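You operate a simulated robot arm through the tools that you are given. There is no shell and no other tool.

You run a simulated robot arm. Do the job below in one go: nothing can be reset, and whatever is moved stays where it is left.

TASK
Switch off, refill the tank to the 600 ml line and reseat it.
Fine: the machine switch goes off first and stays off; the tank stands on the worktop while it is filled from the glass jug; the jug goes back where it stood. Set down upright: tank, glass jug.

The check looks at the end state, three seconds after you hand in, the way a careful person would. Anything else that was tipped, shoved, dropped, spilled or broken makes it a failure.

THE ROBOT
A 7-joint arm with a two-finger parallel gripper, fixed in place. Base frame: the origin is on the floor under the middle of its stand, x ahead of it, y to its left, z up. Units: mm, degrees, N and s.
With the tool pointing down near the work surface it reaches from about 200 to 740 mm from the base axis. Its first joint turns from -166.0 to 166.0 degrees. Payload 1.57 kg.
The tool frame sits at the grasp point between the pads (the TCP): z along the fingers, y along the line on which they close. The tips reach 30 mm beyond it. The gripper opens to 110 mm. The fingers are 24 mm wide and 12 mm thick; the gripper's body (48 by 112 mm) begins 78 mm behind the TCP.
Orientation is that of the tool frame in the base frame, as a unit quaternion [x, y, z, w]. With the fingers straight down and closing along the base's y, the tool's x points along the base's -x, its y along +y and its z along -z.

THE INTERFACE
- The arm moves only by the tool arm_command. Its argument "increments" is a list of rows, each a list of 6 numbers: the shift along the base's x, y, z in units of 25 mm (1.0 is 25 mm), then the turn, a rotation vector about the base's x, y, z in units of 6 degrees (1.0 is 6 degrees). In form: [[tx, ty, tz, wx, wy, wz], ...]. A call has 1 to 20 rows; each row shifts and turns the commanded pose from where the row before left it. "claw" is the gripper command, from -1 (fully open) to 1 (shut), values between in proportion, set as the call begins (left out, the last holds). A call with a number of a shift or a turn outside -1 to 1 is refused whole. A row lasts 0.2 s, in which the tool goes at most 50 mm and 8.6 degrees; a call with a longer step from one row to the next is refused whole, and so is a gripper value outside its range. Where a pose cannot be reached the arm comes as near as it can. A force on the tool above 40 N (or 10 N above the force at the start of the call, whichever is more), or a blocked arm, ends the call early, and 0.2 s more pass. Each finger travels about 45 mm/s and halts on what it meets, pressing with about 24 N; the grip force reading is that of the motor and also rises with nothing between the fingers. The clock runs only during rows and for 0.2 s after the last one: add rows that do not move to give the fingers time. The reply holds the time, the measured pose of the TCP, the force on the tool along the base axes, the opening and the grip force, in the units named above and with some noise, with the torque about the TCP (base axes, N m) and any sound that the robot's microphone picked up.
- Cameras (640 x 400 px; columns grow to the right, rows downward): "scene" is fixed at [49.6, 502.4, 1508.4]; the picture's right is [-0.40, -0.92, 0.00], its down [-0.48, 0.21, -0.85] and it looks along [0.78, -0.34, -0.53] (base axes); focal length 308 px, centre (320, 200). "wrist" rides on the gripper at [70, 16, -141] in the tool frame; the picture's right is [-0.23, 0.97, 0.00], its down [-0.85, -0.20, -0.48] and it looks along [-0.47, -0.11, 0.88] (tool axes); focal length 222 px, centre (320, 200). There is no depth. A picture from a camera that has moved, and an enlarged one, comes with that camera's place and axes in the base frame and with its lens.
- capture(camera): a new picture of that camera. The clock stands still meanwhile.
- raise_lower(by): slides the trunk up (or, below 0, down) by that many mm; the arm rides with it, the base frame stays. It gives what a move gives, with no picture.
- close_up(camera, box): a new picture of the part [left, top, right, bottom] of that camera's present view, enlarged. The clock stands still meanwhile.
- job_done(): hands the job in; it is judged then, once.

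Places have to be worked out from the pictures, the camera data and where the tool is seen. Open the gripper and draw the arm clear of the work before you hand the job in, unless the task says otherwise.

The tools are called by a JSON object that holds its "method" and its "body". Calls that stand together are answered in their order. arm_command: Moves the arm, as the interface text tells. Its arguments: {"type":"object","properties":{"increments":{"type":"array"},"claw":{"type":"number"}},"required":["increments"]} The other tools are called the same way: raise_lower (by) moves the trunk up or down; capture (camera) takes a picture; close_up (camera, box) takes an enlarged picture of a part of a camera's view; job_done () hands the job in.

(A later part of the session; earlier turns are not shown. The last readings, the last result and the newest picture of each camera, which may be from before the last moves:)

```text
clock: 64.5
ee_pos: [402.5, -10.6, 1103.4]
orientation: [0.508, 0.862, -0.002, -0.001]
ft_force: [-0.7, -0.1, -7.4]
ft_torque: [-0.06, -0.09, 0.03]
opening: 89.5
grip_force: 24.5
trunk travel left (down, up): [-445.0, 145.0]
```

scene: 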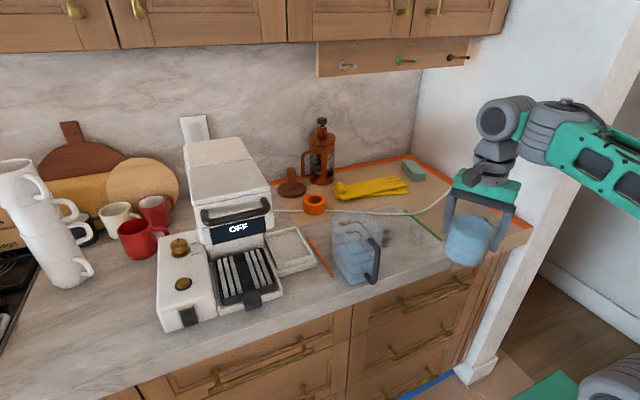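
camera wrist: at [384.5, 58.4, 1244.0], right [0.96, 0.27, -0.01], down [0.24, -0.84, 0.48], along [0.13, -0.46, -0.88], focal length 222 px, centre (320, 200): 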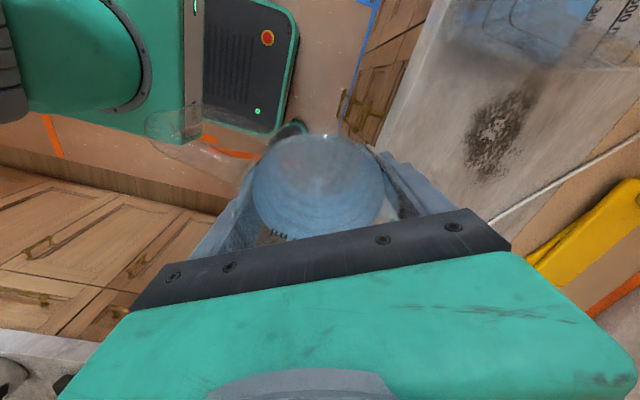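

The jug is upright and at the same height in the grip; it only settled about 9° in yaw onto its facets. So the spout now points to azimuth ≈−100°, which is fine. I carry on around the front of the tank to its left side.

{"method": "arm_command", "body": {"increments": [[-0.1, 0.2, 0, 0, 0, 0], [-0.1, 0.4, 0, 0, 0, 0], [-0.2, 0.6, 0, 0, 0, 0], [-0.2, 0.7, 0, 0, 0, 0], [-0.2, 0.7, 0, 0, 0, 0], [-0.1, 0.7, 0, 0, 0, 0], [-0.1, 0.7, 0, 0, 0, 0], [-0.1, 0.7, 0, 0, 0, 0], [0, 0.7, 0, 0, 0, 0], [0, 0.7, 0, 0, 0, 0], [0, 0.7, 0, 0, 0, 0], [0, 0.7, 0, 0, 0, 0], [0, 0.7, 0, 0, 0, 0], [0, 0.7, 0, 0, 0, 0], [0, 0.7, 0, 0, 0, 0], [0, 0.7, 0, 0, 0, 0], [0, 0.7, 0, 0, 0, 0], [0, 0.6, 0, 0, 0, 0], [0, 0.4, 0, 0, 0, 0], [0, 0.2, 0, 0, 0, 0]]}}

{"method": "capture", "body": {"camera": "scene"}}

{"method": "capture", "body": {"camera": "wrist"}}

```text
clock: 68.7
ee_pos: [374.2, 293.9, 1102.8]
orientation: [0.508, 0.861, -0.003, -0.001]
ft_force: [0.2, 0.5, -7.3]
ft_torque: [-0.07, -0.1, 0.02]
opening: 89.3
grip_force: 24.6
trunk travel left (down, up): [-445.0, 145.0]
```

```text
taken
```

scene: 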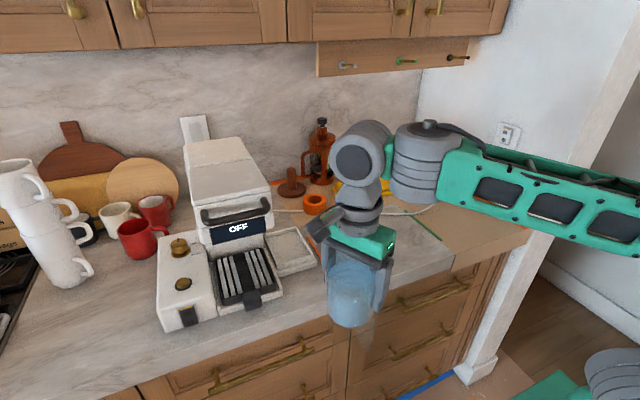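

```text
taken
camera wrist: at [356.0, 363.1, 1243.4], right [0.96, 0.27, 0.0], down [0.24, -0.84, 0.48], along [0.13, -0.46, -0.88], focal length 222 px, centre (320, 200)
```

wrist: 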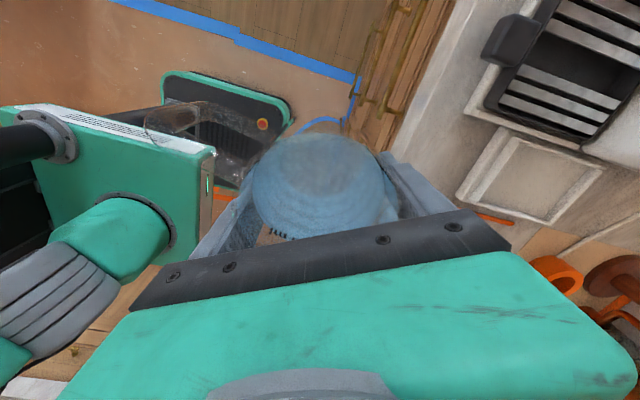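

Clear so far. I move forward to the pre-pour station at (572, 290, 1110), left of the tank.

{"method": "arm_command", "body": {"increments": [[0.2, 0, 0, 0, 0, 0], [0.4, 0, 0, 0, 0, 0], [0.6, 0, 0, 0, 0, 0], [0.7, 0, 0, 0, 0, 0], [0.7, 0, 0.05, 0, 0, 0], [0.7, 0, 0.05, 0, 0, 0], [0.7, 0, 0.05, 0, 0, 0], [0.7, 0, 0.05, 0, 0, 0], [0.7, 0, 0.05, 0, 0, 0], [0.7, 0, 0.05, 0, 0, 0], [0.7, 0, 0, 0, 0, 0], [0.6, 0, 0, 0, 0, 0], [0.4, 0, 0, 0, 0, 0], [0.2, 0, 0, 0, 0, 0], [0, 0, 0, 0, 0, 0]]}}

{"method": "capture", "body": {"camera": "scene"}}

{"method": "capture", "body": {"camera": "wrist"}}

```text
clock: 71.9
ee_pos: [576.0, 295.5, 1109.7]
orientation: [0.507, 0.862, -0.003, -0.001]
ft_force: [-0.3, -0.2, -6.4]
ft_torque: [-0.05, -0.11, 0.0]
opening: 88.8
grip_force: 23.9
trunk travel left (down, up): [-445.0, 145.0]
```

```text
taken
```

scene: 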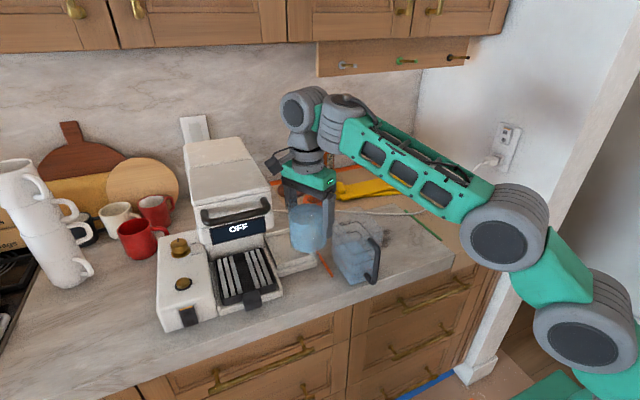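

```text
taken
camera wrist: at [557.4, 363.8, 1250.5], right [0.96, 0.27, -0.01], down [0.24, -0.84, 0.48], along [0.13, -0.46, -0.88], focal length 222 px, centre (320, 200)
```

wrist: 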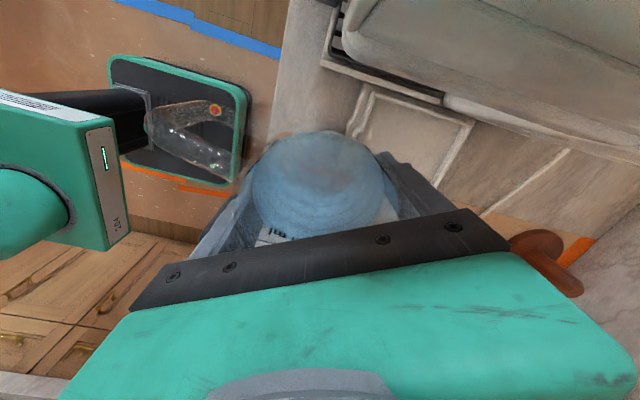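

The opening reading keeps drifting slightly (88.8), so I check the jug's seat in the grip and the tank geometry.

{"method": "close_up", "body": {"camera": "scene", "box": [260, 140, 400, 300]}}

{"method": "close_up", "body": {"camera": "scene", "box": [275, 160, 345, 260]}}

{"method": "close_up", "body": {"camera": "wrist", "box": [180, 80, 460, 260]}}

```text
2.50 times, centred on (330, 220) of scene
camera zoom: at [49.6, 502.4, 1508.4], right [-0.4, -0.92, 0.0], down [-0.48, 0.21, -0.85], along [0.78, -0.34, -0.53], focal length 770 px, centre (295, 150)
```

zoom: 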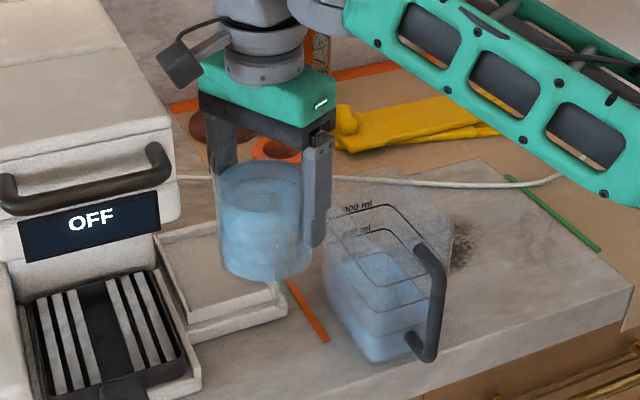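

```text
4.00 times, centred on (310, 210) of scene
camera zoom: at [49.6, 502.4, 1508.4], right [-0.4, -0.92, 0.0], down [-0.48, 0.21, -0.85], along [0.78, -0.34, -0.53], focal length 1233 px, centre (360, 160)
```

zoom: 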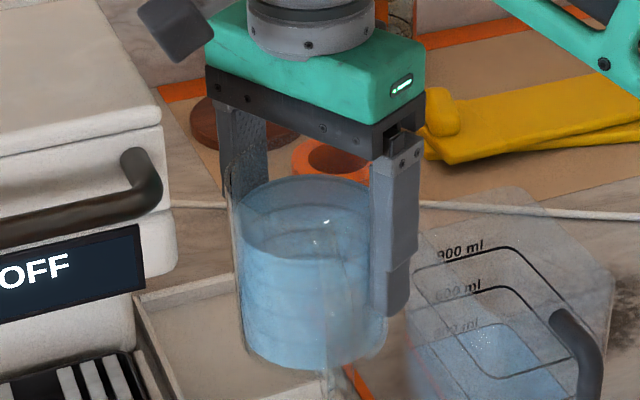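

```text
2.22 times, centred on (320, 170) of wrist
camera zoom: at [557.4, 363.8, 1250.5], right [0.96, 0.27, -0.01], down [0.24, -0.84, 0.48], along [0.13, -0.46, -0.88], focal length 494 px, centre (320, 267)
```

zoom: 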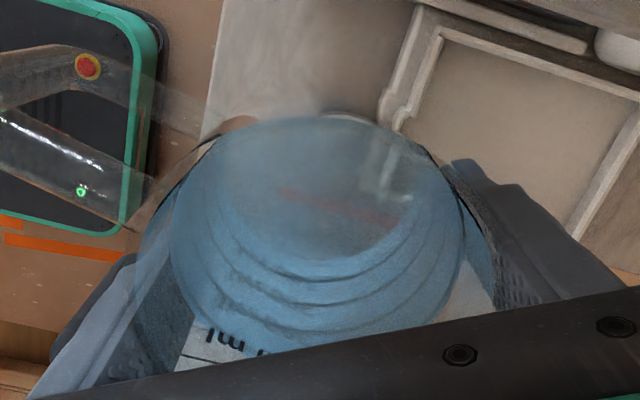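

The jug is secure, with a slight lean toward the pour side and no vertical slip. I start tilting about x to 24° (below the flow angle), keeping the spout above and left of the tank rim.

{"method": "arm_command", "body": {"increments": [[0, -0.06, -0.05, 0.5, 0, 0], [0, -0.06, -0.05, 0.5, 0, 0], [0, -0.06, -0.05, 0.5, 0, 0], [0, -0.06, -0.05, 0.5, 0, 0], [0, -0.06, -0.05, 0.5, 0, 0], [0, -0.06, -0.05, 0.5, 0, 0], [0, -0.06, -0.05, 0.5, 0, 0], [0, -0.06, -0.05, 0.5, 0, 0], [0, 0, 0, 0, 0, 0]]}}

{"method": "capture", "body": {"camera": "scene"}}

{"method": "close_up", "body": {"camera": "scene", "box": [270, 150, 400, 290]}}

{"method": "capture", "body": {"camera": "wrist"}}

```text
clock: 73.9
ee_pos: [576.9, 283.3, 1101.2]
orientation: [0.497, 0.843, 0.177, -0.106]
ft_force: [0.1, -0.2, -7.9]
ft_torque: [-0.12, -0.1, 0.02]
opening: 87.9
grip_force: 23.5
trunk travel left (down, up): [-445.0, 145.0]
```

```text
taken
```

scene: 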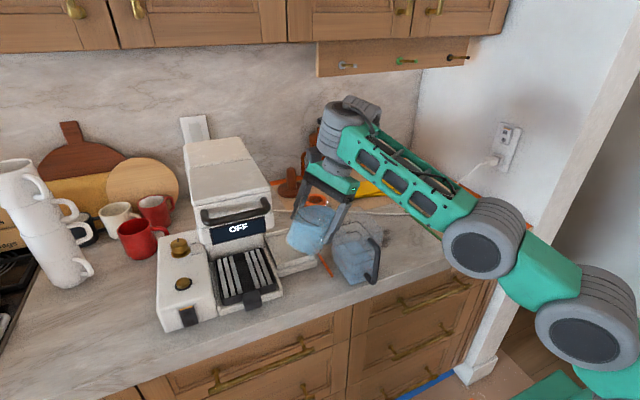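

```text
2.86 times, centred on (335, 220) of scene
camera zoom: at [49.6, 502.4, 1508.4], right [-0.4, -0.92, 0.0], down [-0.48, 0.21, -0.85], along [0.78, -0.34, -0.53], focal length 881 px, centre (277, 143)
```

zoom: 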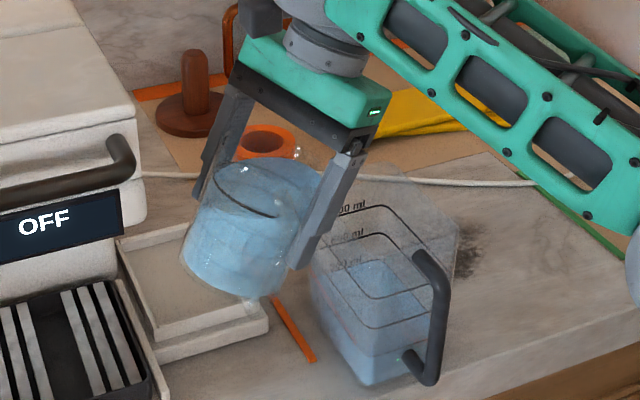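

```text
taken
camera wrist: at [558.3, 288.4, 1256.6], right [0.96, 0.25, 0.11], down [0.24, -0.97, 0.1], along [0.13, -0.07, -0.99], focal length 222 px, centre (320, 200)
```

wrist: 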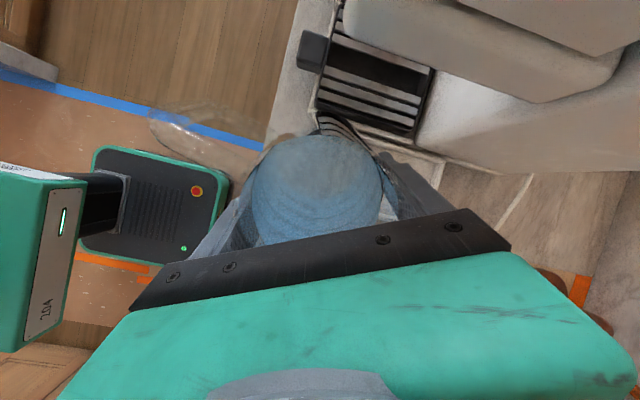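

{"method": "close_up", "body": {"camera": "scene", "box": [280, 165, 360, 265]}}

{"method": "close_up", "body": {"camera": "wrist", "box": [180, 90, 460, 260]}}

```text
4.00 times, centred on (320, 215) of scene
camera zoom: at [49.6, 502.4, 1508.4], right [-0.4, -0.92, 0.0], down [-0.48, 0.21, -0.85], along [0.78, -0.34, -0.53], focal length 1233 px, centre (320, 140)
```

zoom: 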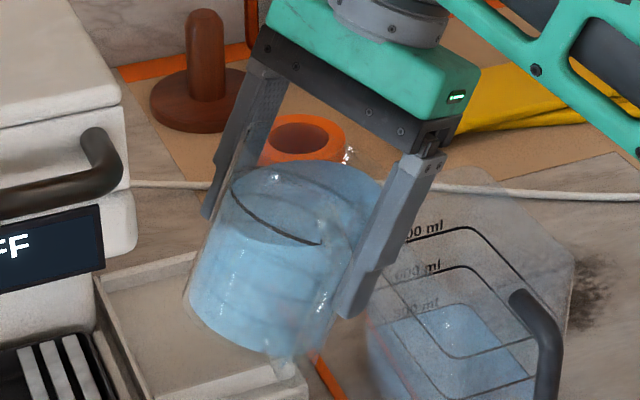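

```text
2.29 times, centred on (320, 175) of wrist
camera zoom: at [558.3, 288.4, 1256.6], right [0.96, 0.25, 0.11], down [0.24, -0.97, 0.1], along [0.13, -0.07, -0.99], focal length 508 px, centre (320, 257)
```

zoom: 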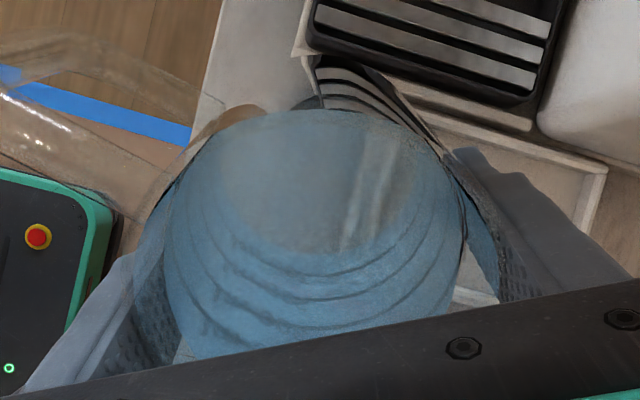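

The jug moves rigidly with the hand and the water is near its rim. I shift so the spout sits about 20 mm inside the tank's left wall (tank rim z≈1070) and tilt to 30°.

{"method": "arm_command", "body": {"increments": [[0, -0.24, -0.05, 0, 0, 0], [0, -0.24, -0.05, 0, 0, 0], [0, -0.24, -0.05, 0, 0, 0], [0, 0, -0.05, 0.34, 0, 0], [0, 0, 0, 0.33, 0, 0], [0, 0, 0, 0.33, 0, 0], [0, 0, 0, 0, 0, 0]]}}

{"method": "close_up", "body": {"camera": "scene", "box": [280, 165, 400, 285]}}

{"method": "capture", "body": {"camera": "wrist"}}

```text
clock: 75.5
ee_pos: [576.4, 264.1, 1096.0]
orientation: [0.492, 0.837, 0.204, -0.122]
ft_force: [-0.3, 0.5, -7.8]
ft_torque: [-0.1, -0.12, -0.01]
opening: 88.1
grip_force: 24.1
trunk travel left (down, up): [-445.0, 145.0]
```

```text
3.33 times, centred on (340, 225) of scene
camera zoom: at [49.6, 502.4, 1508.4], right [-0.4, -0.92, 0.0], down [-0.48, 0.21, -0.85], along [0.78, -0.34, -0.53], focal length 1027 px, centre (253, 117)
```

zoom: 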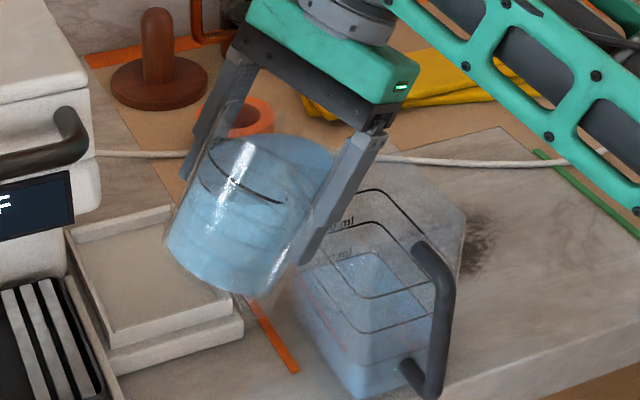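

```text
taken
camera wrist: at [557.5, 259.1, 1251.8], right [0.96, 0.24, 0.12], down [0.24, -0.97, 0.03], along [0.13, 0.0, -0.99], focal length 222 px, centre (320, 200)
```

wrist: 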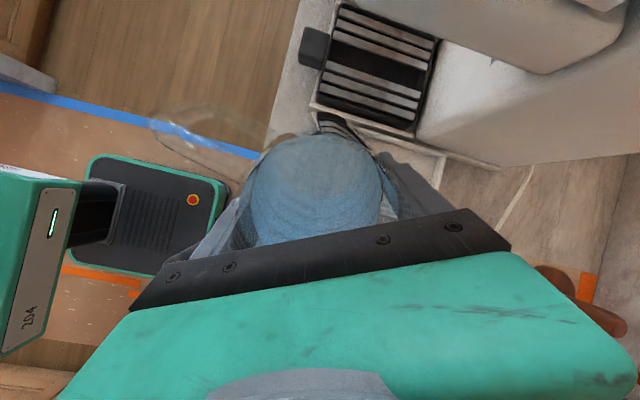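

No flow yet at about 28–30°. I keep tilting in small steps, adjusting so the lip stays over the tank.

{"method": "arm_command", "body": {"increments": [[0, 0.02, 0.08, 0.33, 0, 0], [0, 0.02, 0.08, 0.33, 0, 0], [0, 0, 0, 0, 0, 0]]}}

{"method": "close_up", "body": {"camera": "scene", "box": [280, 165, 400, 285]}}

```text
clock: 76.3
ee_pos: [575.7, 264.6, 1095.6]
orientation: [0.493, 0.836, 0.206, -0.122]
ft_force: [-0.3, -0.2, -7.8]
ft_torque: [-0.08, -0.12, 0.0]
opening: 88.1
grip_force: 24.4
out of reach, approached as far as the arm can: row 1, 2
trunk travel left (down, up): [-445.0, 145.0]
```

```text
3.33 times, centred on (340, 225) of scene
camera zoom: at [49.6, 502.4, 1508.4], right [-0.4, -0.92, 0.0], down [-0.48, 0.21, -0.85], along [0.78, -0.34, -0.53], focal length 1027 px, centre (253, 117)
```

zoom: 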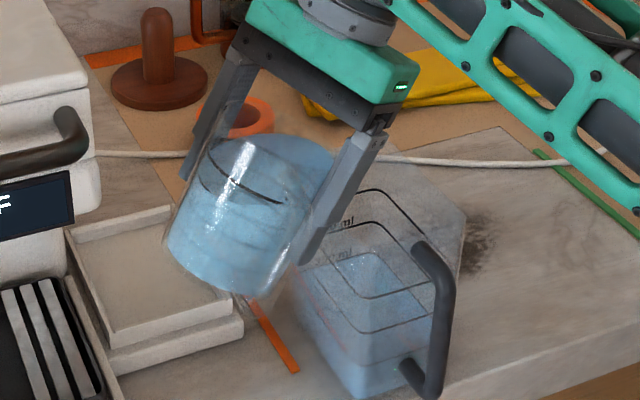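

Tilting further here hits an arm limit, although nothing has poured yet. I back the jug away from over the tank a little and higher, and probe which direction frees the wrist.

{"method": "arm_command", "body": {"increments": [[0, 0.3, 0.5, 0, 0, 0], [0, 0.4, 0.5, 0, 0, 0], [0, 0.4, 0.4, 0, 0, 0], [0, 0, 0, 0, 0, 0], [0, 0, 0, 0.33, 0, 0], [0, 0, 0, 0, 0, 0]]}}

```text
clock: 77.7
ee_pos: [569.7, 279.1, 1105.7]
orientation: [0.494, 0.835, 0.214, -0.118]
ft_force: [-0.3, -0.2, -7.0]
ft_torque: [-0.14, -0.08, 0.0]
opening: 87.9
grip_force: 23.9
out of reach, approached as far as the arm can: row 1, 2, 3, 5
trunk travel left (down, up): [-445.0, 145.0]
```

Even upward moves are limited here, so the posture is what is limiting the arm. I raise the trunk by 140 mm to give it a better posture, then bring the jug back down.

{"method": "raise_lower", "body": {"by": 140}}

{"method": "arm_command", "body": {"increments": [[0, 0, -0.3, 0, 0, 0], [0, 0, -0.5, 0, 0, 0], [0, 0, -0.6, 0, 0, 0], [0, 0, -0.6, 0, 0, 0], [0, 0, -0.6, 0, 0, 0], [0, 0, -0.6, 0, 0, 0], [0, 0, -0.6, 0, 0, 0], [0, 0, -0.4, 0, 0, 0], [0, 0, -0.2, 0, 0, 0], [0, 0, 0, 0, 0, 0]]}}

{"method": "capture", "body": {"camera": "scene"}}

```text
clock: 79.3
ee_pos: [571.0, 278.5, 1244.3]
orientation: [0.495, 0.834, 0.215, -0.117]
ft_force: [0.1, 0.0, -7.4]
ft_torque: [-0.08, -0.11, 0.0]
opening: 88.1
grip_force: 24.2
trunk travel left (down, up): [-585.0, 5.0]
```

```text
clock: 81.5
ee_pos: [619.2, 281.0, 1176.4]
orientation: [0.494, 0.835, 0.211, -0.118]
ft_force: [0.1, -0.1, -7.2]
ft_torque: [-0.11, -0.09, 0.0]
opening: 87.9
grip_force: 24.1
out of reach, approached as far as the arm can: row 2, 3, 4, 5, 6, 7, 8
trunk travel left (down, up): [-585.0, 5.0]
```

```text
taken
```

scene: 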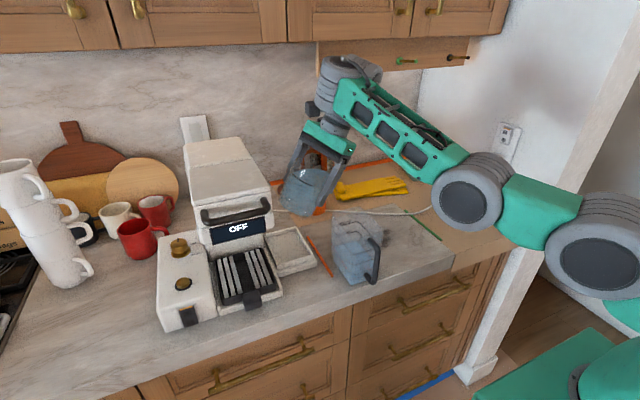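

The limit is most likely wrist roll at this sideways tilt. I bring the jug upright again above the tank, then test whether the tool can yaw far enough for a plain outward tilt, with the spout facing the robot.

{"method": "arm_command", "body": {"increments": [[-0.2, -0.3, 0.1, -0.5, 0, 0], [-0.4, -0.5, 0.1, -0.7, 0, 0], [-0.4, -0.6, 0.1, -0.9, 0, 0], [-0.4, -0.6, 0.1, -0.9, 0, 0], [-0.4, -0.6, 0, -0.9, 0, 0], [-0.2, -0.4, 0, -0.6, 0, 0], [0, -0.2, 0, -0.2, 0, 0], [0, 0, 0, 0, 0, 0]]}}

{"method": "capture", "body": {"camera": "scene"}}

```text
clock: 83.3
ee_pos: [566.9, 201.4, 1186.6]
orientation: [0.507, 0.862, 0.004, 0.006]
ft_force: [-0.2, 0.4, -6.8]
ft_torque: [-0.02, -0.09, 0.02]
opening: 87.9
grip_force: 23.9
trunk travel left (down, up): [-585.0, 5.0]
```

```text
taken
```

scene: 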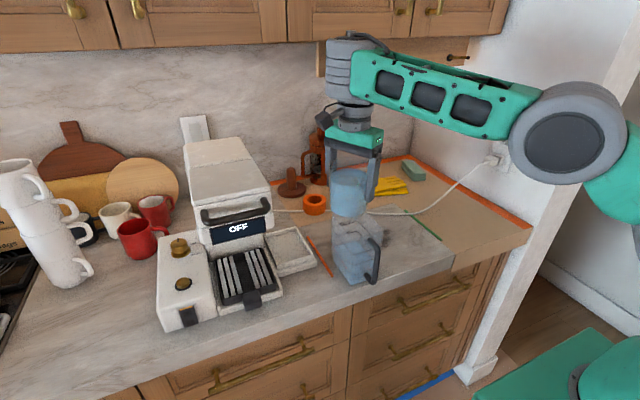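

Posture is now elbow-high with the forearm level. I test yawing −60° in place above the tank (the jug bottom is well above the tank rim).

{"method": "arm_command", "body": {"increments": [[0, 0, 0, 0, 0, -0.5], [0, 0, 0, 0, 0, -0.8], [0, 0, 0, 0, 0, -1], [0, 0, 0, 0, 0, -1], [0, 0, 0, 0, 0, -1], [0, 0, 0, 0, 0, -1], [0, 0, 0, 0, 0, -1], [0, 0, 0, 0, 0, -1], [0, 0, 0, 0, 0, -1], [0, 0, 0, 0, 0, -1], [0, 0, 0, 0, 0, -0.7], [0, 0, 0, 0, 0, 0]]}}

{"method": "capture", "body": {"camera": "wrist"}}

{"method": "capture", "body": {"camera": "scene"}}

```text
clock: 85.9
ee_pos: [566.8, 200.8, 1185.5]
orientation: [0.871, 0.492, 0.001, 0.008]
ft_force: [-0.2, 0.7, -7.3]
ft_torque: [-0.08, 0.02, -0.04]
opening: 88.2
grip_force: 23.4
trunk travel left (down, up): [-585.0, 5.0]
```

```text
taken
camera wrist: at [615.8, 253.3, 1325.7], right [0.72, -0.7, 0.02], down [-0.62, -0.62, 0.48], along [-0.33, -0.35, -0.88], focal length 222 px, centre (320, 200)
```

wrist: 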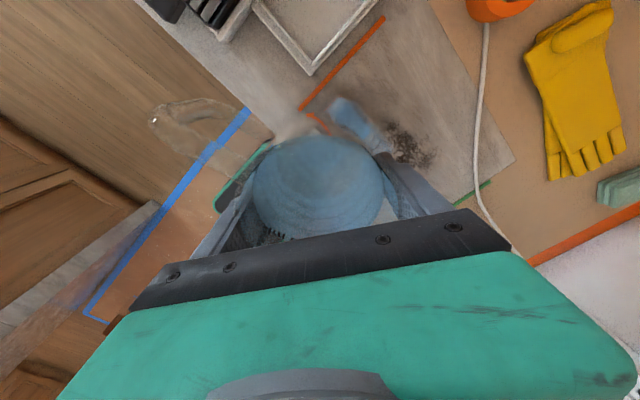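

```text
taken
```

scene: 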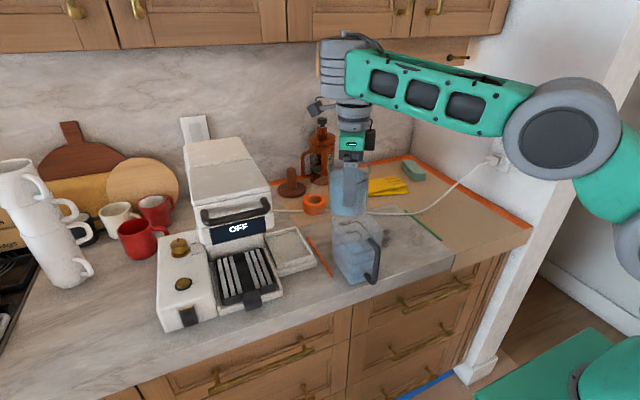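

The yaw succeeded with no limit: the spout now faces azimuth ≈−161° (toward the robot), so I can pour with a plain outward tilt. I move the upright jug to just beyond the tank's far wall.

{"method": "arm_command", "body": {"increments": [[0.2, 0.02, 0, 0, 0, 0], [0.4, 0.04, -0.1, 0, 0, 0], [0.55, 0.05, -0.1, 0, 0, 0], [0.6, 0.05, -0.1, 0, 0, 0], [0.6, 0.05, -0.2, 0, 0, 0], [0.6, 0.05, -0.2, 0, 0, 0], [0.55, 0.03, -0.2, 0, 0, 0], [0.4, 0.03, -0.1, 0, 0, 0], [0.2, 0, 0, 0, 0, 0], [0, 0, 0, 0, 0, 0]]}}

{"method": "capture", "body": {"camera": "scene"}}

{"method": "capture", "body": {"camera": "wrist"}}

```text
clock: 88.1
ee_pos: [644.5, 223.1, 1157.2]
orientation: [0.871, 0.492, 0.002, 0.001]
ft_force: [0.1, 0.1, -6.7]
ft_torque: [-0.1, 0.02, 0.0]
opening: 88.0
grip_force: 24.1
out of reach, approached as far as the arm can: row 6, 7, 8, 9
trunk travel left (down, up): [-585.0, 5.0]
```

```text
taken
```

scene: 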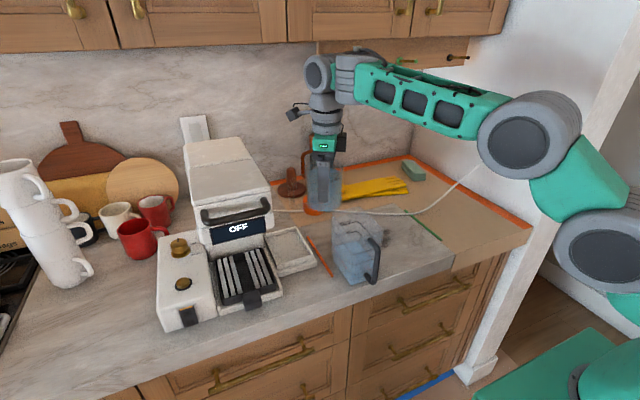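

```text
taken
camera wrist: at [694.9, 273.6, 1296.6], right [0.72, -0.7, 0.0], down [-0.61, -0.63, 0.47], along [-0.33, -0.34, -0.88], focal length 222 px, centre (320, 200)
```

wrist: 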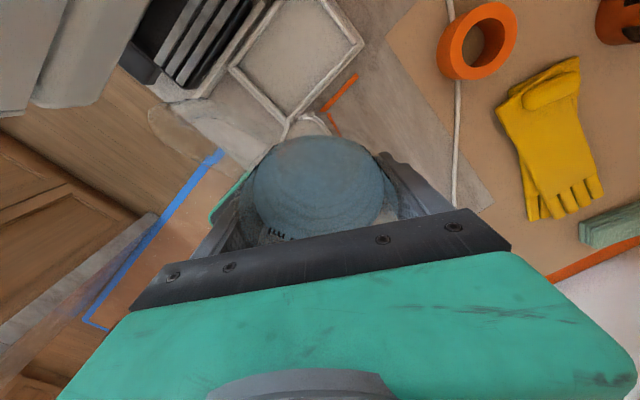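

Upright reach ends here, but tilting outward brings the wrist back in. The spout is already over the tank opening, so I begin the outward tilt, 24° first.

{"method": "arm_command", "body": {"increments": [[0, -0.05, 0, 0.16, -0.47, 0], [0, -0.05, 0, 0.217, -0.63, 0], [0, -0.05, 0, 0.217, -0.63, 0], [0.1, -0.05, 0, 0.217, -0.63, 0], [0.1, -0.05, 0, 0.217, -0.63, 0], [0.1, -0.05, 0, 0.217, -0.63, 0], [0.1, 0, 0, 0.06, -0.16, 0], [0, 0, 0, 0, 0, 0]]}}

{"method": "capture", "body": {"camera": "scene"}}

{"method": "close_up", "body": {"camera": "scene", "box": [280, 130, 410, 290]}}

{"method": "capture", "body": {"camera": "wrist"}}

```text
clock: 89.9
ee_pos: [654.8, 210.0, 1156.8]
orientation: [0.851, 0.481, 0.206, 0.045]
ft_force: [-0.1, 0.0, -7.7]
ft_torque: [-0.13, 0.05, 0.04]
opening: 88.0
grip_force: 24.1
trunk travel left (down, up): [-585.0, 5.0]
```

```text
taken
```

scene: 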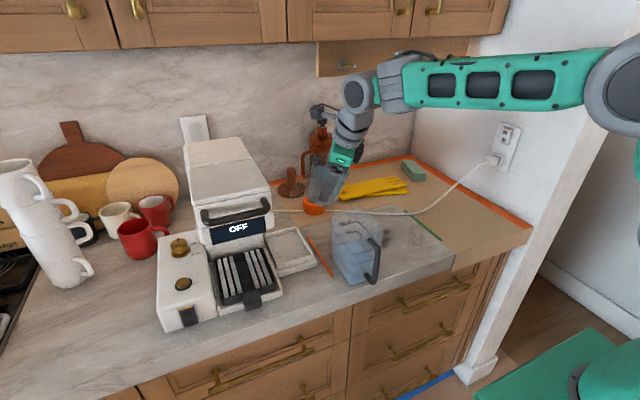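

```text
2.50 times, centred on (345, 210) of scene
camera zoom: at [49.6, 502.4, 1508.4], right [-0.4, -0.92, 0.0], down [-0.48, 0.21, -0.85], along [0.78, -0.34, -0.53], focal length 770 px, centre (258, 175)
```

zoom: 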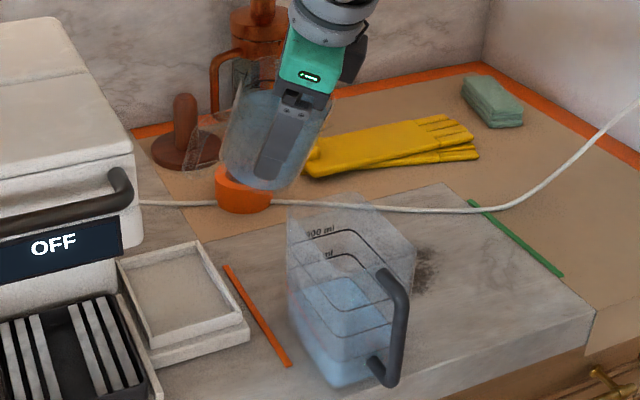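

```text
taken
camera wrist: at [644.4, 242.0, 1309.8], right [0.67, -0.71, 0.2], down [-0.74, -0.67, 0.12], along [0.05, -0.23, -0.97], focal length 222 px, centre (320, 200)
```

wrist: 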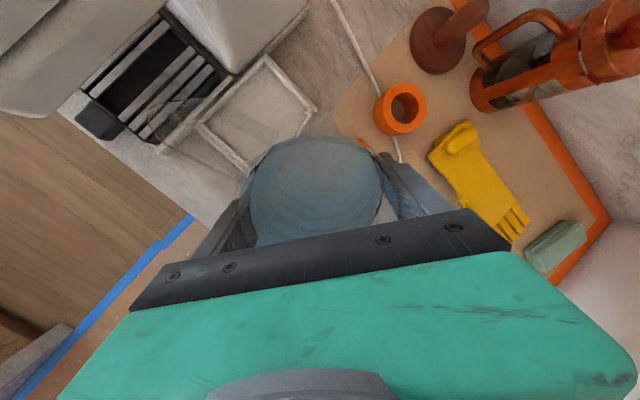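

Tilt is at 24° with no limit, and the spout is above the tank at about (590,188). I lower toward the rim while tilting to 30°.

{"method": "arm_command", "body": {"increments": [[0.1, 0, -0.25, 0.054, -0.158, 0], [0.1, 0, -0.35, 0.054, -0.158, 0], [0.1, -0.02, -0.4, 0.054, -0.158, 0], [0.1, -0.02, -0.4, 0.054, -0.158, 0], [0.1, -0.02, -0.35, 0.054, -0.158, 0], [0.1, 0, -0.25, 0.054, -0.158, 0], [0, 0, 0, 0, 0, 0]]}}

{"method": "close_up", "body": {"camera": "scene", "box": [280, 130, 410, 290]}}

{"method": "close_up", "body": {"camera": "scene", "box": [310, 150, 390, 250]}}

{"method": "capture", "body": {"camera": "wrist"}}

```text
clock: 91.5
ee_pos: [670.7, 208.7, 1106.8]
orientation: [0.841, 0.473, 0.256, 0.056]
ft_force: [-0.5, -0.1, -7.5]
ft_torque: [-0.12, 0.05, -0.01]
opening: 87.9
grip_force: 24.3
trunk travel left (down, up): [-585.0, 5.0]
```

```text
2.50 times, centred on (345, 210) of scene
camera zoom: at [49.6, 502.4, 1508.4], right [-0.4, -0.92, 0.0], down [-0.48, 0.21, -0.85], along [0.78, -0.34, -0.53], focal length 770 px, centre (258, 175)
```

zoom: 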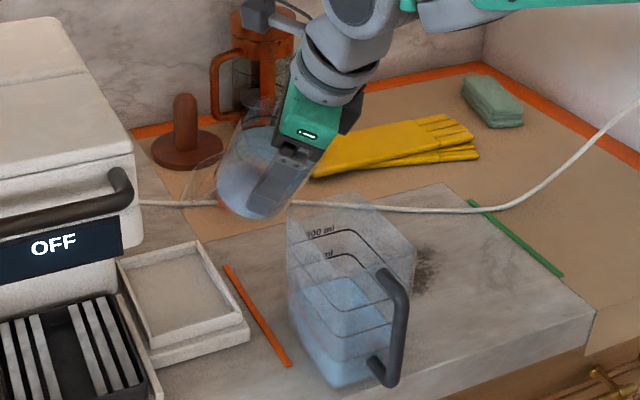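

```text
4.00 times, centred on (350, 200) of scene
camera zoom: at [49.6, 502.4, 1508.4], right [-0.4, -0.92, 0.0], down [-0.48, 0.21, -0.85], along [0.78, -0.34, -0.53], focal length 1233 px, centre (200, 200)
```

zoom: 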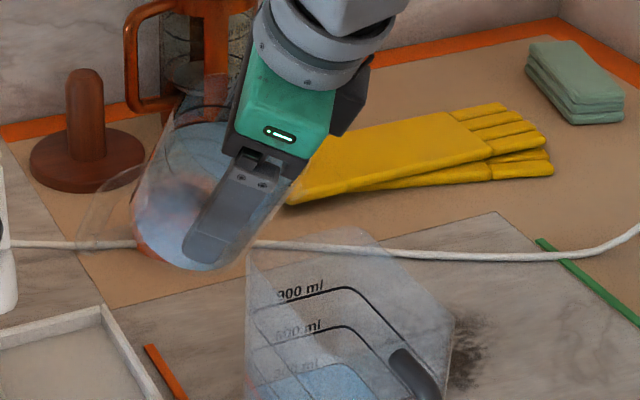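

```text
taken
camera wrist: at [644.5, 235.4, 1259.0], right [0.65, -0.72, 0.24], down [-0.74, -0.67, 0.02], along [0.14, -0.19, -0.97], focal length 222 px, centre (320, 200)
```

wrist: 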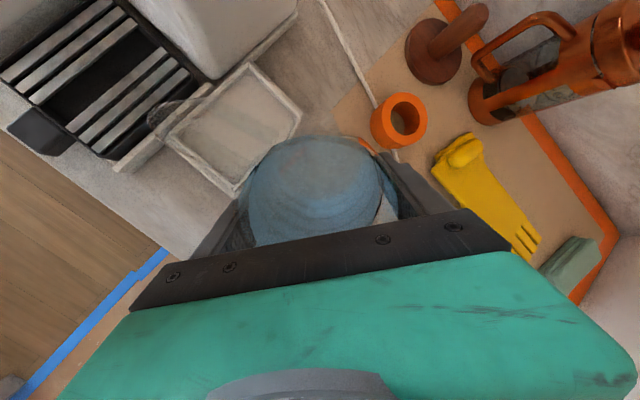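

The spout tip is about 27 mm inside the far wall and 50 mm above the rim. I tilt in 3° steps, keeping the tip in place, and watch for the first flow.

{"method": "arm_command", "body": {"increments": [[0.02, 0, 0.08, 0.082, -0.236, 0], [0, 0, 0.08, 0.082, -0.236, 0], [0, 0, 0.08, 0.082, -0.236, 0], [0, 0, 0.08, 0.082, -0.236, 0], [0, 0, 0, 0, 0, 0]]}}

{"method": "close_up", "body": {"camera": "scene", "box": [310, 150, 410, 290]}}

```text
clock: 92.7
ee_pos: [668.9, 209.1, 1115.9]
orientation: [0.828, 0.466, 0.305, 0.064]
ft_force: [0.4, -0.5, -7.1]
ft_torque: [-0.12, 0.06, -0.01]
opening: 88.2
grip_force: 23.5
trunk travel left (down, up): [-585.0, 5.0]
```

```text
2.86 times, centred on (360, 220) of scene
camera zoom: at [49.6, 502.4, 1508.4], right [-0.4, -0.92, 0.0], down [-0.48, 0.21, -0.85], along [0.78, -0.34, -0.53], focal length 881 px, centre (206, 143)
```

zoom: 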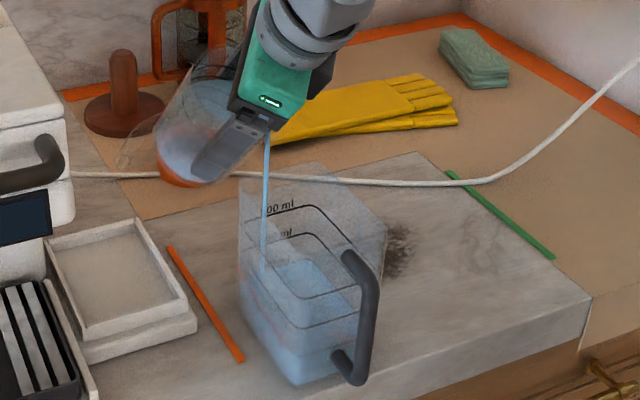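

The stream has started and is landing in the tank, but only about 8 mm from its left wall. I shift 20 mm to −y right away.

{"method": "arm_command", "body": {"increments": [[0, -0.4, 0, 0, 0, 0], [0, -0.4, 0, 0, 0, 0]]}}

{"method": "close_up", "body": {"camera": "scene", "box": [310, 150, 410, 290]}}

```text
clock: 93.3
ee_pos: [669.1, 189.3, 1114.5]
orientation: [0.828, 0.466, 0.305, 0.063]
ft_force: [0.0, 0.4, -7.5]
ft_torque: [-0.13, 0.09, -0.02]
opening: 87.8
grip_force: 24.5
trunk travel left (down, up): [-585.0, 5.0]
```

```text
2.86 times, centred on (360, 220) of scene
camera zoom: at [49.6, 502.4, 1508.4], right [-0.4, -0.92, 0.0], down [-0.48, 0.21, -0.85], along [0.78, -0.34, -0.53], focal length 881 px, centre (206, 143)
```

zoom: 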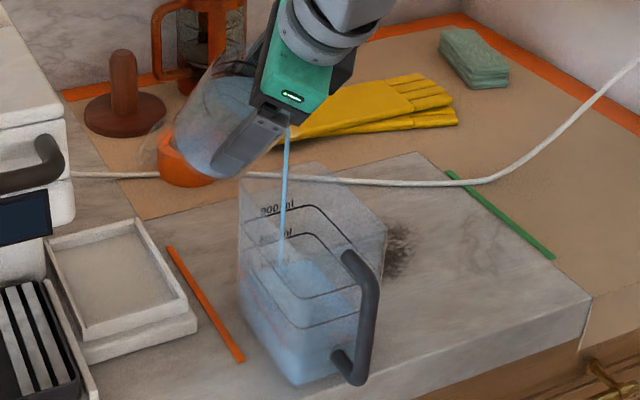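

The stream now falls near the middle of the tank. I hold for a second to judge the flow rate.

{"method": "arm_command", "body": {"increments": [[0, 0, 0, 0, 0, 0], [0, 0, 0, 0, 0, 0], [0, 0, 0, 0, 0, 0], [0, 0, 0, 0, 0, 0], [0, 0, 0, 0, 0, 0]]}}

{"method": "close_up", "body": {"camera": "scene", "box": [310, 150, 410, 290]}}

{"method": "capture", "body": {"camera": "wrist"}}

```text
clock: 94.5
ee_pos: [669.4, 187.8, 1114.3]
orientation: [0.828, 0.467, 0.304, 0.064]
ft_force: [0.7, -0.5, -6.8]
ft_torque: [-0.11, 0.07, 0.0]
opening: 88.1
grip_force: 24.1
trunk travel left (down, up): [-585.0, 5.0]
```

```text
2.86 times, centred on (360, 220) of scene
camera zoom: at [49.6, 502.4, 1508.4], right [-0.4, -0.92, 0.0], down [-0.48, 0.21, -0.85], along [0.78, -0.34, -0.53], focal length 881 px, centre (206, 143)
```

zoom: 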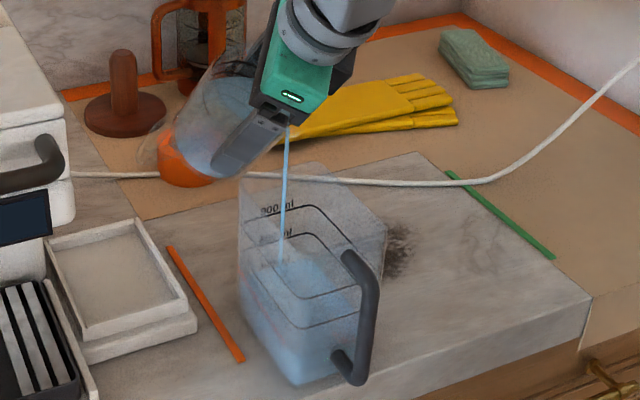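

```text
taken
camera wrist: at [629.0, 211.0, 1265.0], right [0.63, -0.73, 0.28], down [-0.74, -0.67, -0.07], along [0.24, -0.16, -0.96], focal length 222 px, centre (320, 200)
```

wrist: 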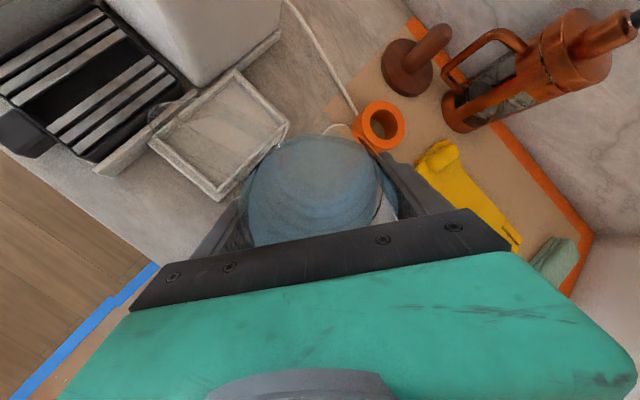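

Flow is gentle and on target. I continue tilting at about 1° per row, compensating height so the spout stays put.

{"method": "arm_command", "body": {"increments": [[0, 0, 0.049, 0.0543, -0.1576, 0], [0, 0, 0.049, 0.0543, -0.1576, 0], [0, 0, 0.049, 0.0543, -0.1576, 0], [0, 0, 0.049, 0.0543, -0.1576, 0], [0, 0, 0.049, 0.0543, -0.1576, 0], [0, 0, 0.049, 0.0543, -0.1576, 0], [0, 0, 0, 0, 0, 0], [0, 0, 0, 0, 0, 0]]}}

{"method": "close_up", "body": {"camera": "scene", "box": [310, 150, 410, 290]}}

```text
clock: 96.3
ee_pos: [670.0, 188.4, 1122.7]
orientation: [0.813, 0.457, 0.354, 0.073]
ft_force: [0.5, 0.1, -7.3]
ft_torque: [-0.14, 0.08, -0.02]
opening: 87.9
grip_force: 24.0
trunk travel left (down, up): [-585.0, 5.0]
```

```text
2.86 times, centred on (360, 220) of scene
camera zoom: at [49.6, 502.4, 1508.4], right [-0.4, -0.92, 0.0], down [-0.48, 0.21, -0.85], along [0.78, -0.34, -0.53], focal length 881 px, centre (206, 143)
```

zoom: 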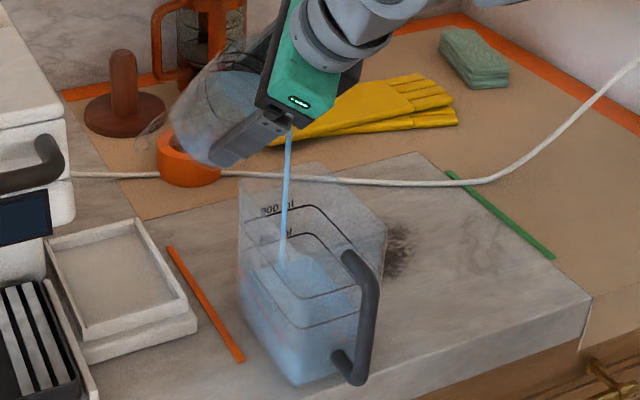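

{"method": "arm_command", "body": {"increments": [[0, 0, 0.06, 0.068, -0.197, 0], [0, 0, 0.06, 0.068, -0.197, 0], [0, 0, 0.06, 0.068, -0.197, 0], [0, 0, 0.06, 0.068, -0.197, 0], [0, 0, 0.06, 0.068, -0.197, 0], [0, 0, 0.06, 0.068, -0.197, 0], [0, 0, 0, 0, 0, 0], [0, 0, 0, 0, 0, 0], [0, 0, 0, 0, 0, 0], [0, 0, 0, 0, 0, 0]]}}

{"method": "close_up", "body": {"camera": "scene", "box": [310, 150, 410, 290]}}

```text
clock: 98.5
ee_pos: [668.9, 189.1, 1132.1]
orientation: [0.791, 0.444, 0.412, 0.083]
ft_force: [0.0, -0.1, -6.8]
ft_torque: [-0.13, 0.12, 0.0]
opening: 88.0
grip_force: 24.1
trunk travel left (down, up): [-585.0, 5.0]
```

```text
2.86 times, centred on (360, 220) of scene
camera zoom: at [49.6, 502.4, 1508.4], right [-0.4, -0.92, 0.0], down [-0.48, 0.21, -0.85], along [0.78, -0.34, -0.53], focal length 881 px, centre (206, 143)
```

zoom: 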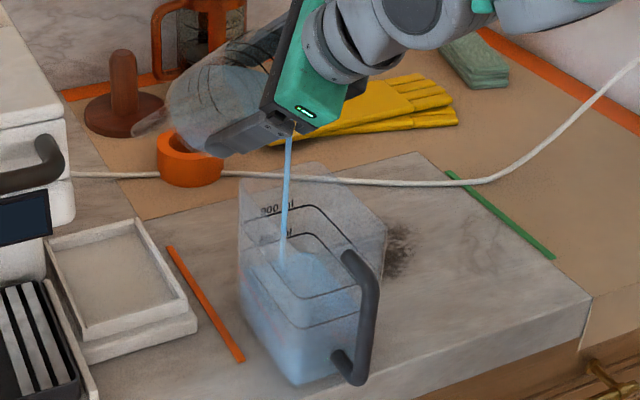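

{"method": "close_up", "body": {"camera": "scene", "box": [330, 195, 400, 285]}}

```text
4.44 times, centred on (365, 240) of scene
camera zoom: at [49.6, 502.4, 1508.4], right [-0.4, -0.92, 0.0], down [-0.48, 0.21, -0.85], along [0.78, -0.34, -0.53], focal length 1370 px, centre (120, 22)
```

zoom: 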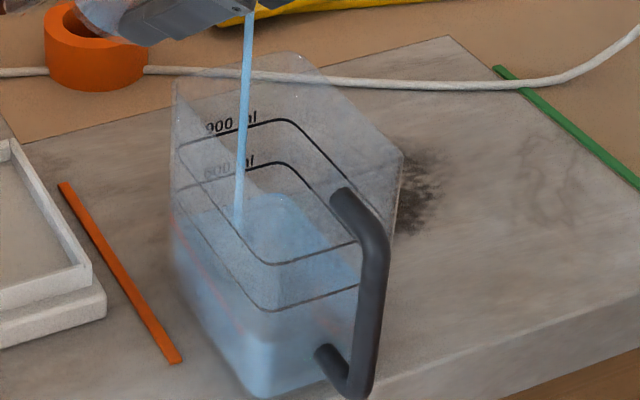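

The tank is about one third of the way from 300 to 600. I continue tilting.

{"method": "arm_command", "body": {"increments": [[0, 0, 0.06, 0.068, -0.197, 0], [0, 0, 0.06, 0.068, -0.197, 0], [0, 0, 0.06, 0.068, -0.197, 0], [-0.01, 0, 0.06, 0.068, -0.197, 0], [-0.01, 0, 0.06, 0.068, -0.197, 0], [0, 0, 0, 0, 0, 0], [0, 0, 0, 0, 0, 0], [0, 0, 0, 0, 0, 0], [0, 0, 0, 0, 0, 0], [0, 0, 0, 0, 0, 0]]}}

{"method": "close_up", "body": {"camera": "scene", "box": [310, 150, 410, 290]}}

{"method": "close_up", "body": {"camera": "scene", "box": [330, 195, 400, 285]}}

```text
clock: 100.7
ee_pos: [669.4, 188.3, 1137.7]
orientation: [0.771, 0.43, 0.461, 0.091]
ft_force: [0.2, 0.4, -6.1]
ft_torque: [-0.12, 0.08, 0.01]
opening: 87.7
grip_force: 24.0
trunk travel left (down, up): [-585.0, 5.0]
```

```text
2.86 times, centred on (360, 220) of scene
camera zoom: at [49.6, 502.4, 1508.4], right [-0.4, -0.92, 0.0], down [-0.48, 0.21, -0.85], along [0.78, -0.34, -0.53], focal length 881 px, centre (206, 143)
```

zoom: 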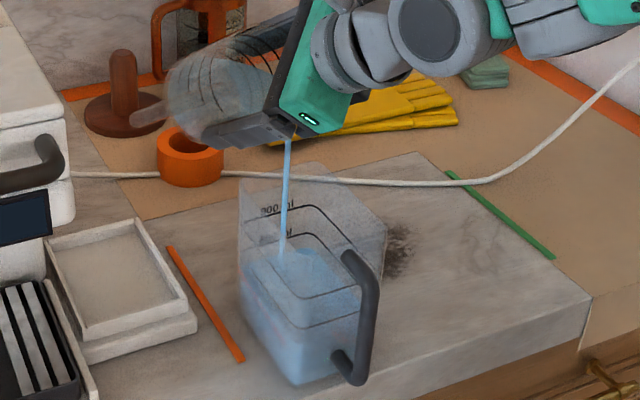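

```text
4.44 times, centred on (365, 240) of scene
camera zoom: at [49.6, 502.4, 1508.4], right [-0.4, -0.92, 0.0], down [-0.48, 0.21, -0.85], along [0.78, -0.34, -0.53], focal length 1370 px, centre (120, 22)
```

zoom: 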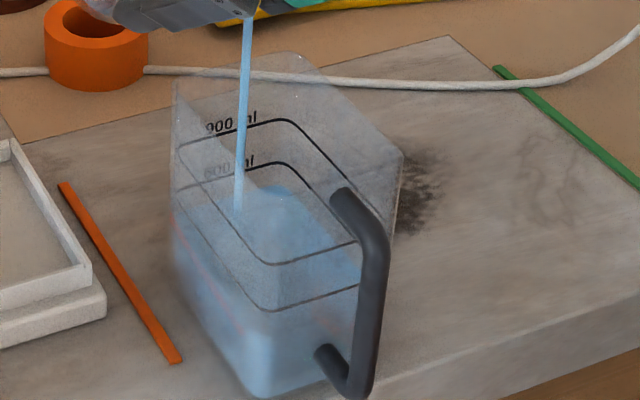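

About half way (weight down ~1.5 N). I continue.

{"method": "arm_command", "body": {"increments": [[-0.02, 0, 0.06, 0.068, -0.197, 0], [-0.02, 0, 0.06, 0.068, -0.197, 0], [-0.02, 0, 0.06, 0.068, -0.197, 0], [-0.02, 0, 0.06, 0.068, -0.197, 0], [0, 0, 0, 0, 0, 0], [0, 0, 0, 0, 0, 0], [0, 0, 0, 0, 0, 0], [0, 0, 0, 0, 0, 0], [0, 0, 0, 0, 0, 0], [0, 0, 0, 0, 0, 0]]}}

{"method": "close_up", "body": {"camera": "scene", "box": [310, 150, 410, 290]}}

{"method": "close_up", "body": {"camera": "scene", "box": [330, 195, 400, 285]}}

```text
clock: 102.9
ee_pos: [667.8, 189.8, 1143.7]
orientation: [0.751, 0.421, 0.499, 0.099]
ft_force: [-0.3, -0.7, -4.8]
ft_torque: [-0.15, 0.08, 0.01]
opening: 87.9
grip_force: 23.5
trunk travel left (down, up): [-585.0, 5.0]
```

```text
2.86 times, centred on (360, 220) of scene
camera zoom: at [49.6, 502.4, 1508.4], right [-0.4, -0.92, 0.0], down [-0.48, 0.21, -0.85], along [0.78, -0.34, -0.53], focal length 881 px, centre (206, 143)
```

zoom: 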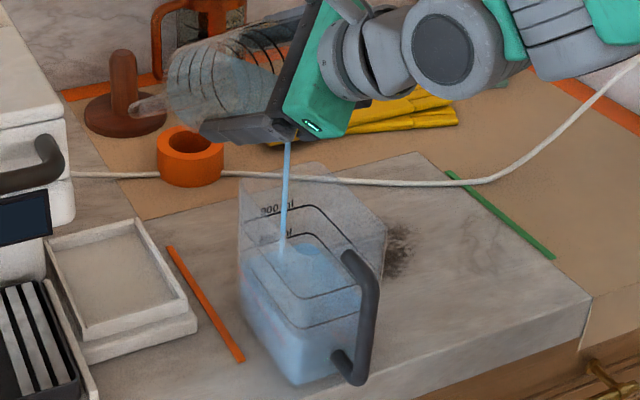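

```text
4.44 times, centred on (365, 240) of scene
camera zoom: at [49.6, 502.4, 1508.4], right [-0.4, -0.92, 0.0], down [-0.48, 0.21, -0.85], along [0.78, -0.34, -0.53], focal length 1370 px, centre (120, 22)
```

zoom: 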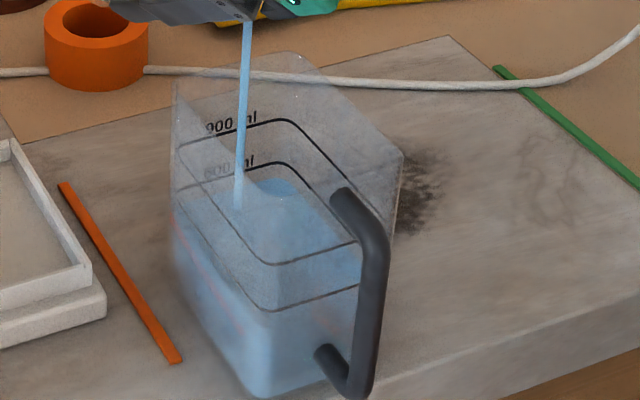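

About two thirds done. I add 3° and keep watching closely.

{"method": "arm_command", "body": {"increments": [[-0.02, 0, 0.06, 0.068, -0.197, 0], [-0.02, 0, 0.06, 0.068, -0.197, 0], [0, 0, 0, 0, 0, 0], [0, 0, 0, 0, 0, 0], [0, 0, 0, 0, 0, 0], [0, 0, 0, 0, 0, 0]]}}

{"method": "close_up", "body": {"camera": "scene", "box": [330, 195, 400, 285]}}

{"method": "close_up", "body": {"camera": "scene", "box": [338, 215, 378, 265]}}

```text
clock: 104.3
ee_pos: [666.4, 188.4, 1147.8]
orientation: [0.742, 0.415, 0.517, 0.102]
ft_force: [-0.4, 0.6, -5.4]
ft_torque: [-0.13, 0.07, 0.01]
opening: 87.8
grip_force: 24.1
trunk travel left (down, up): [-585.0, 5.0]
```

```text
4.44 times, centred on (365, 240) of scene
camera zoom: at [49.6, 502.4, 1508.4], right [-0.4, -0.92, 0.0], down [-0.48, 0.21, -0.85], along [0.78, -0.34, -0.53], focal length 1370 px, centre (120, 22)
```

zoom: 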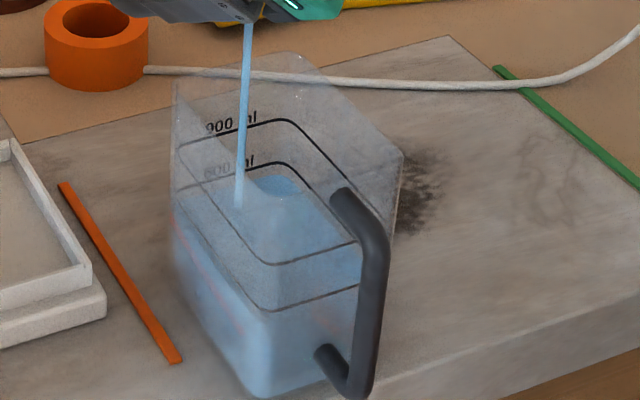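

```text
8.00 times, centred on (358, 240) of scene
camera zoom: at [49.6, 502.4, 1508.4], right [-0.4, -0.92, 0.0], down [-0.48, 0.21, -0.85], along [0.78, -0.34, -0.53], focal length 2466 px, centre (16, -120)
```

zoom: 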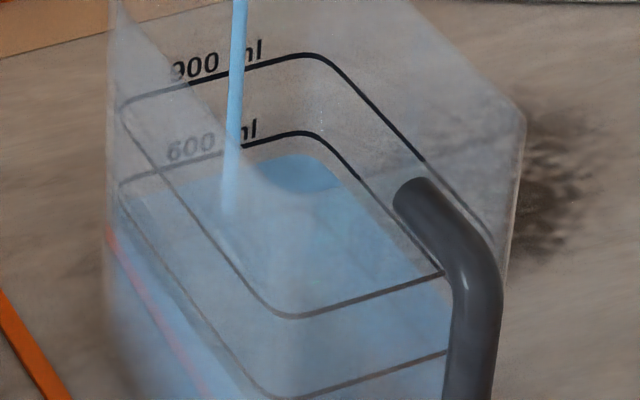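

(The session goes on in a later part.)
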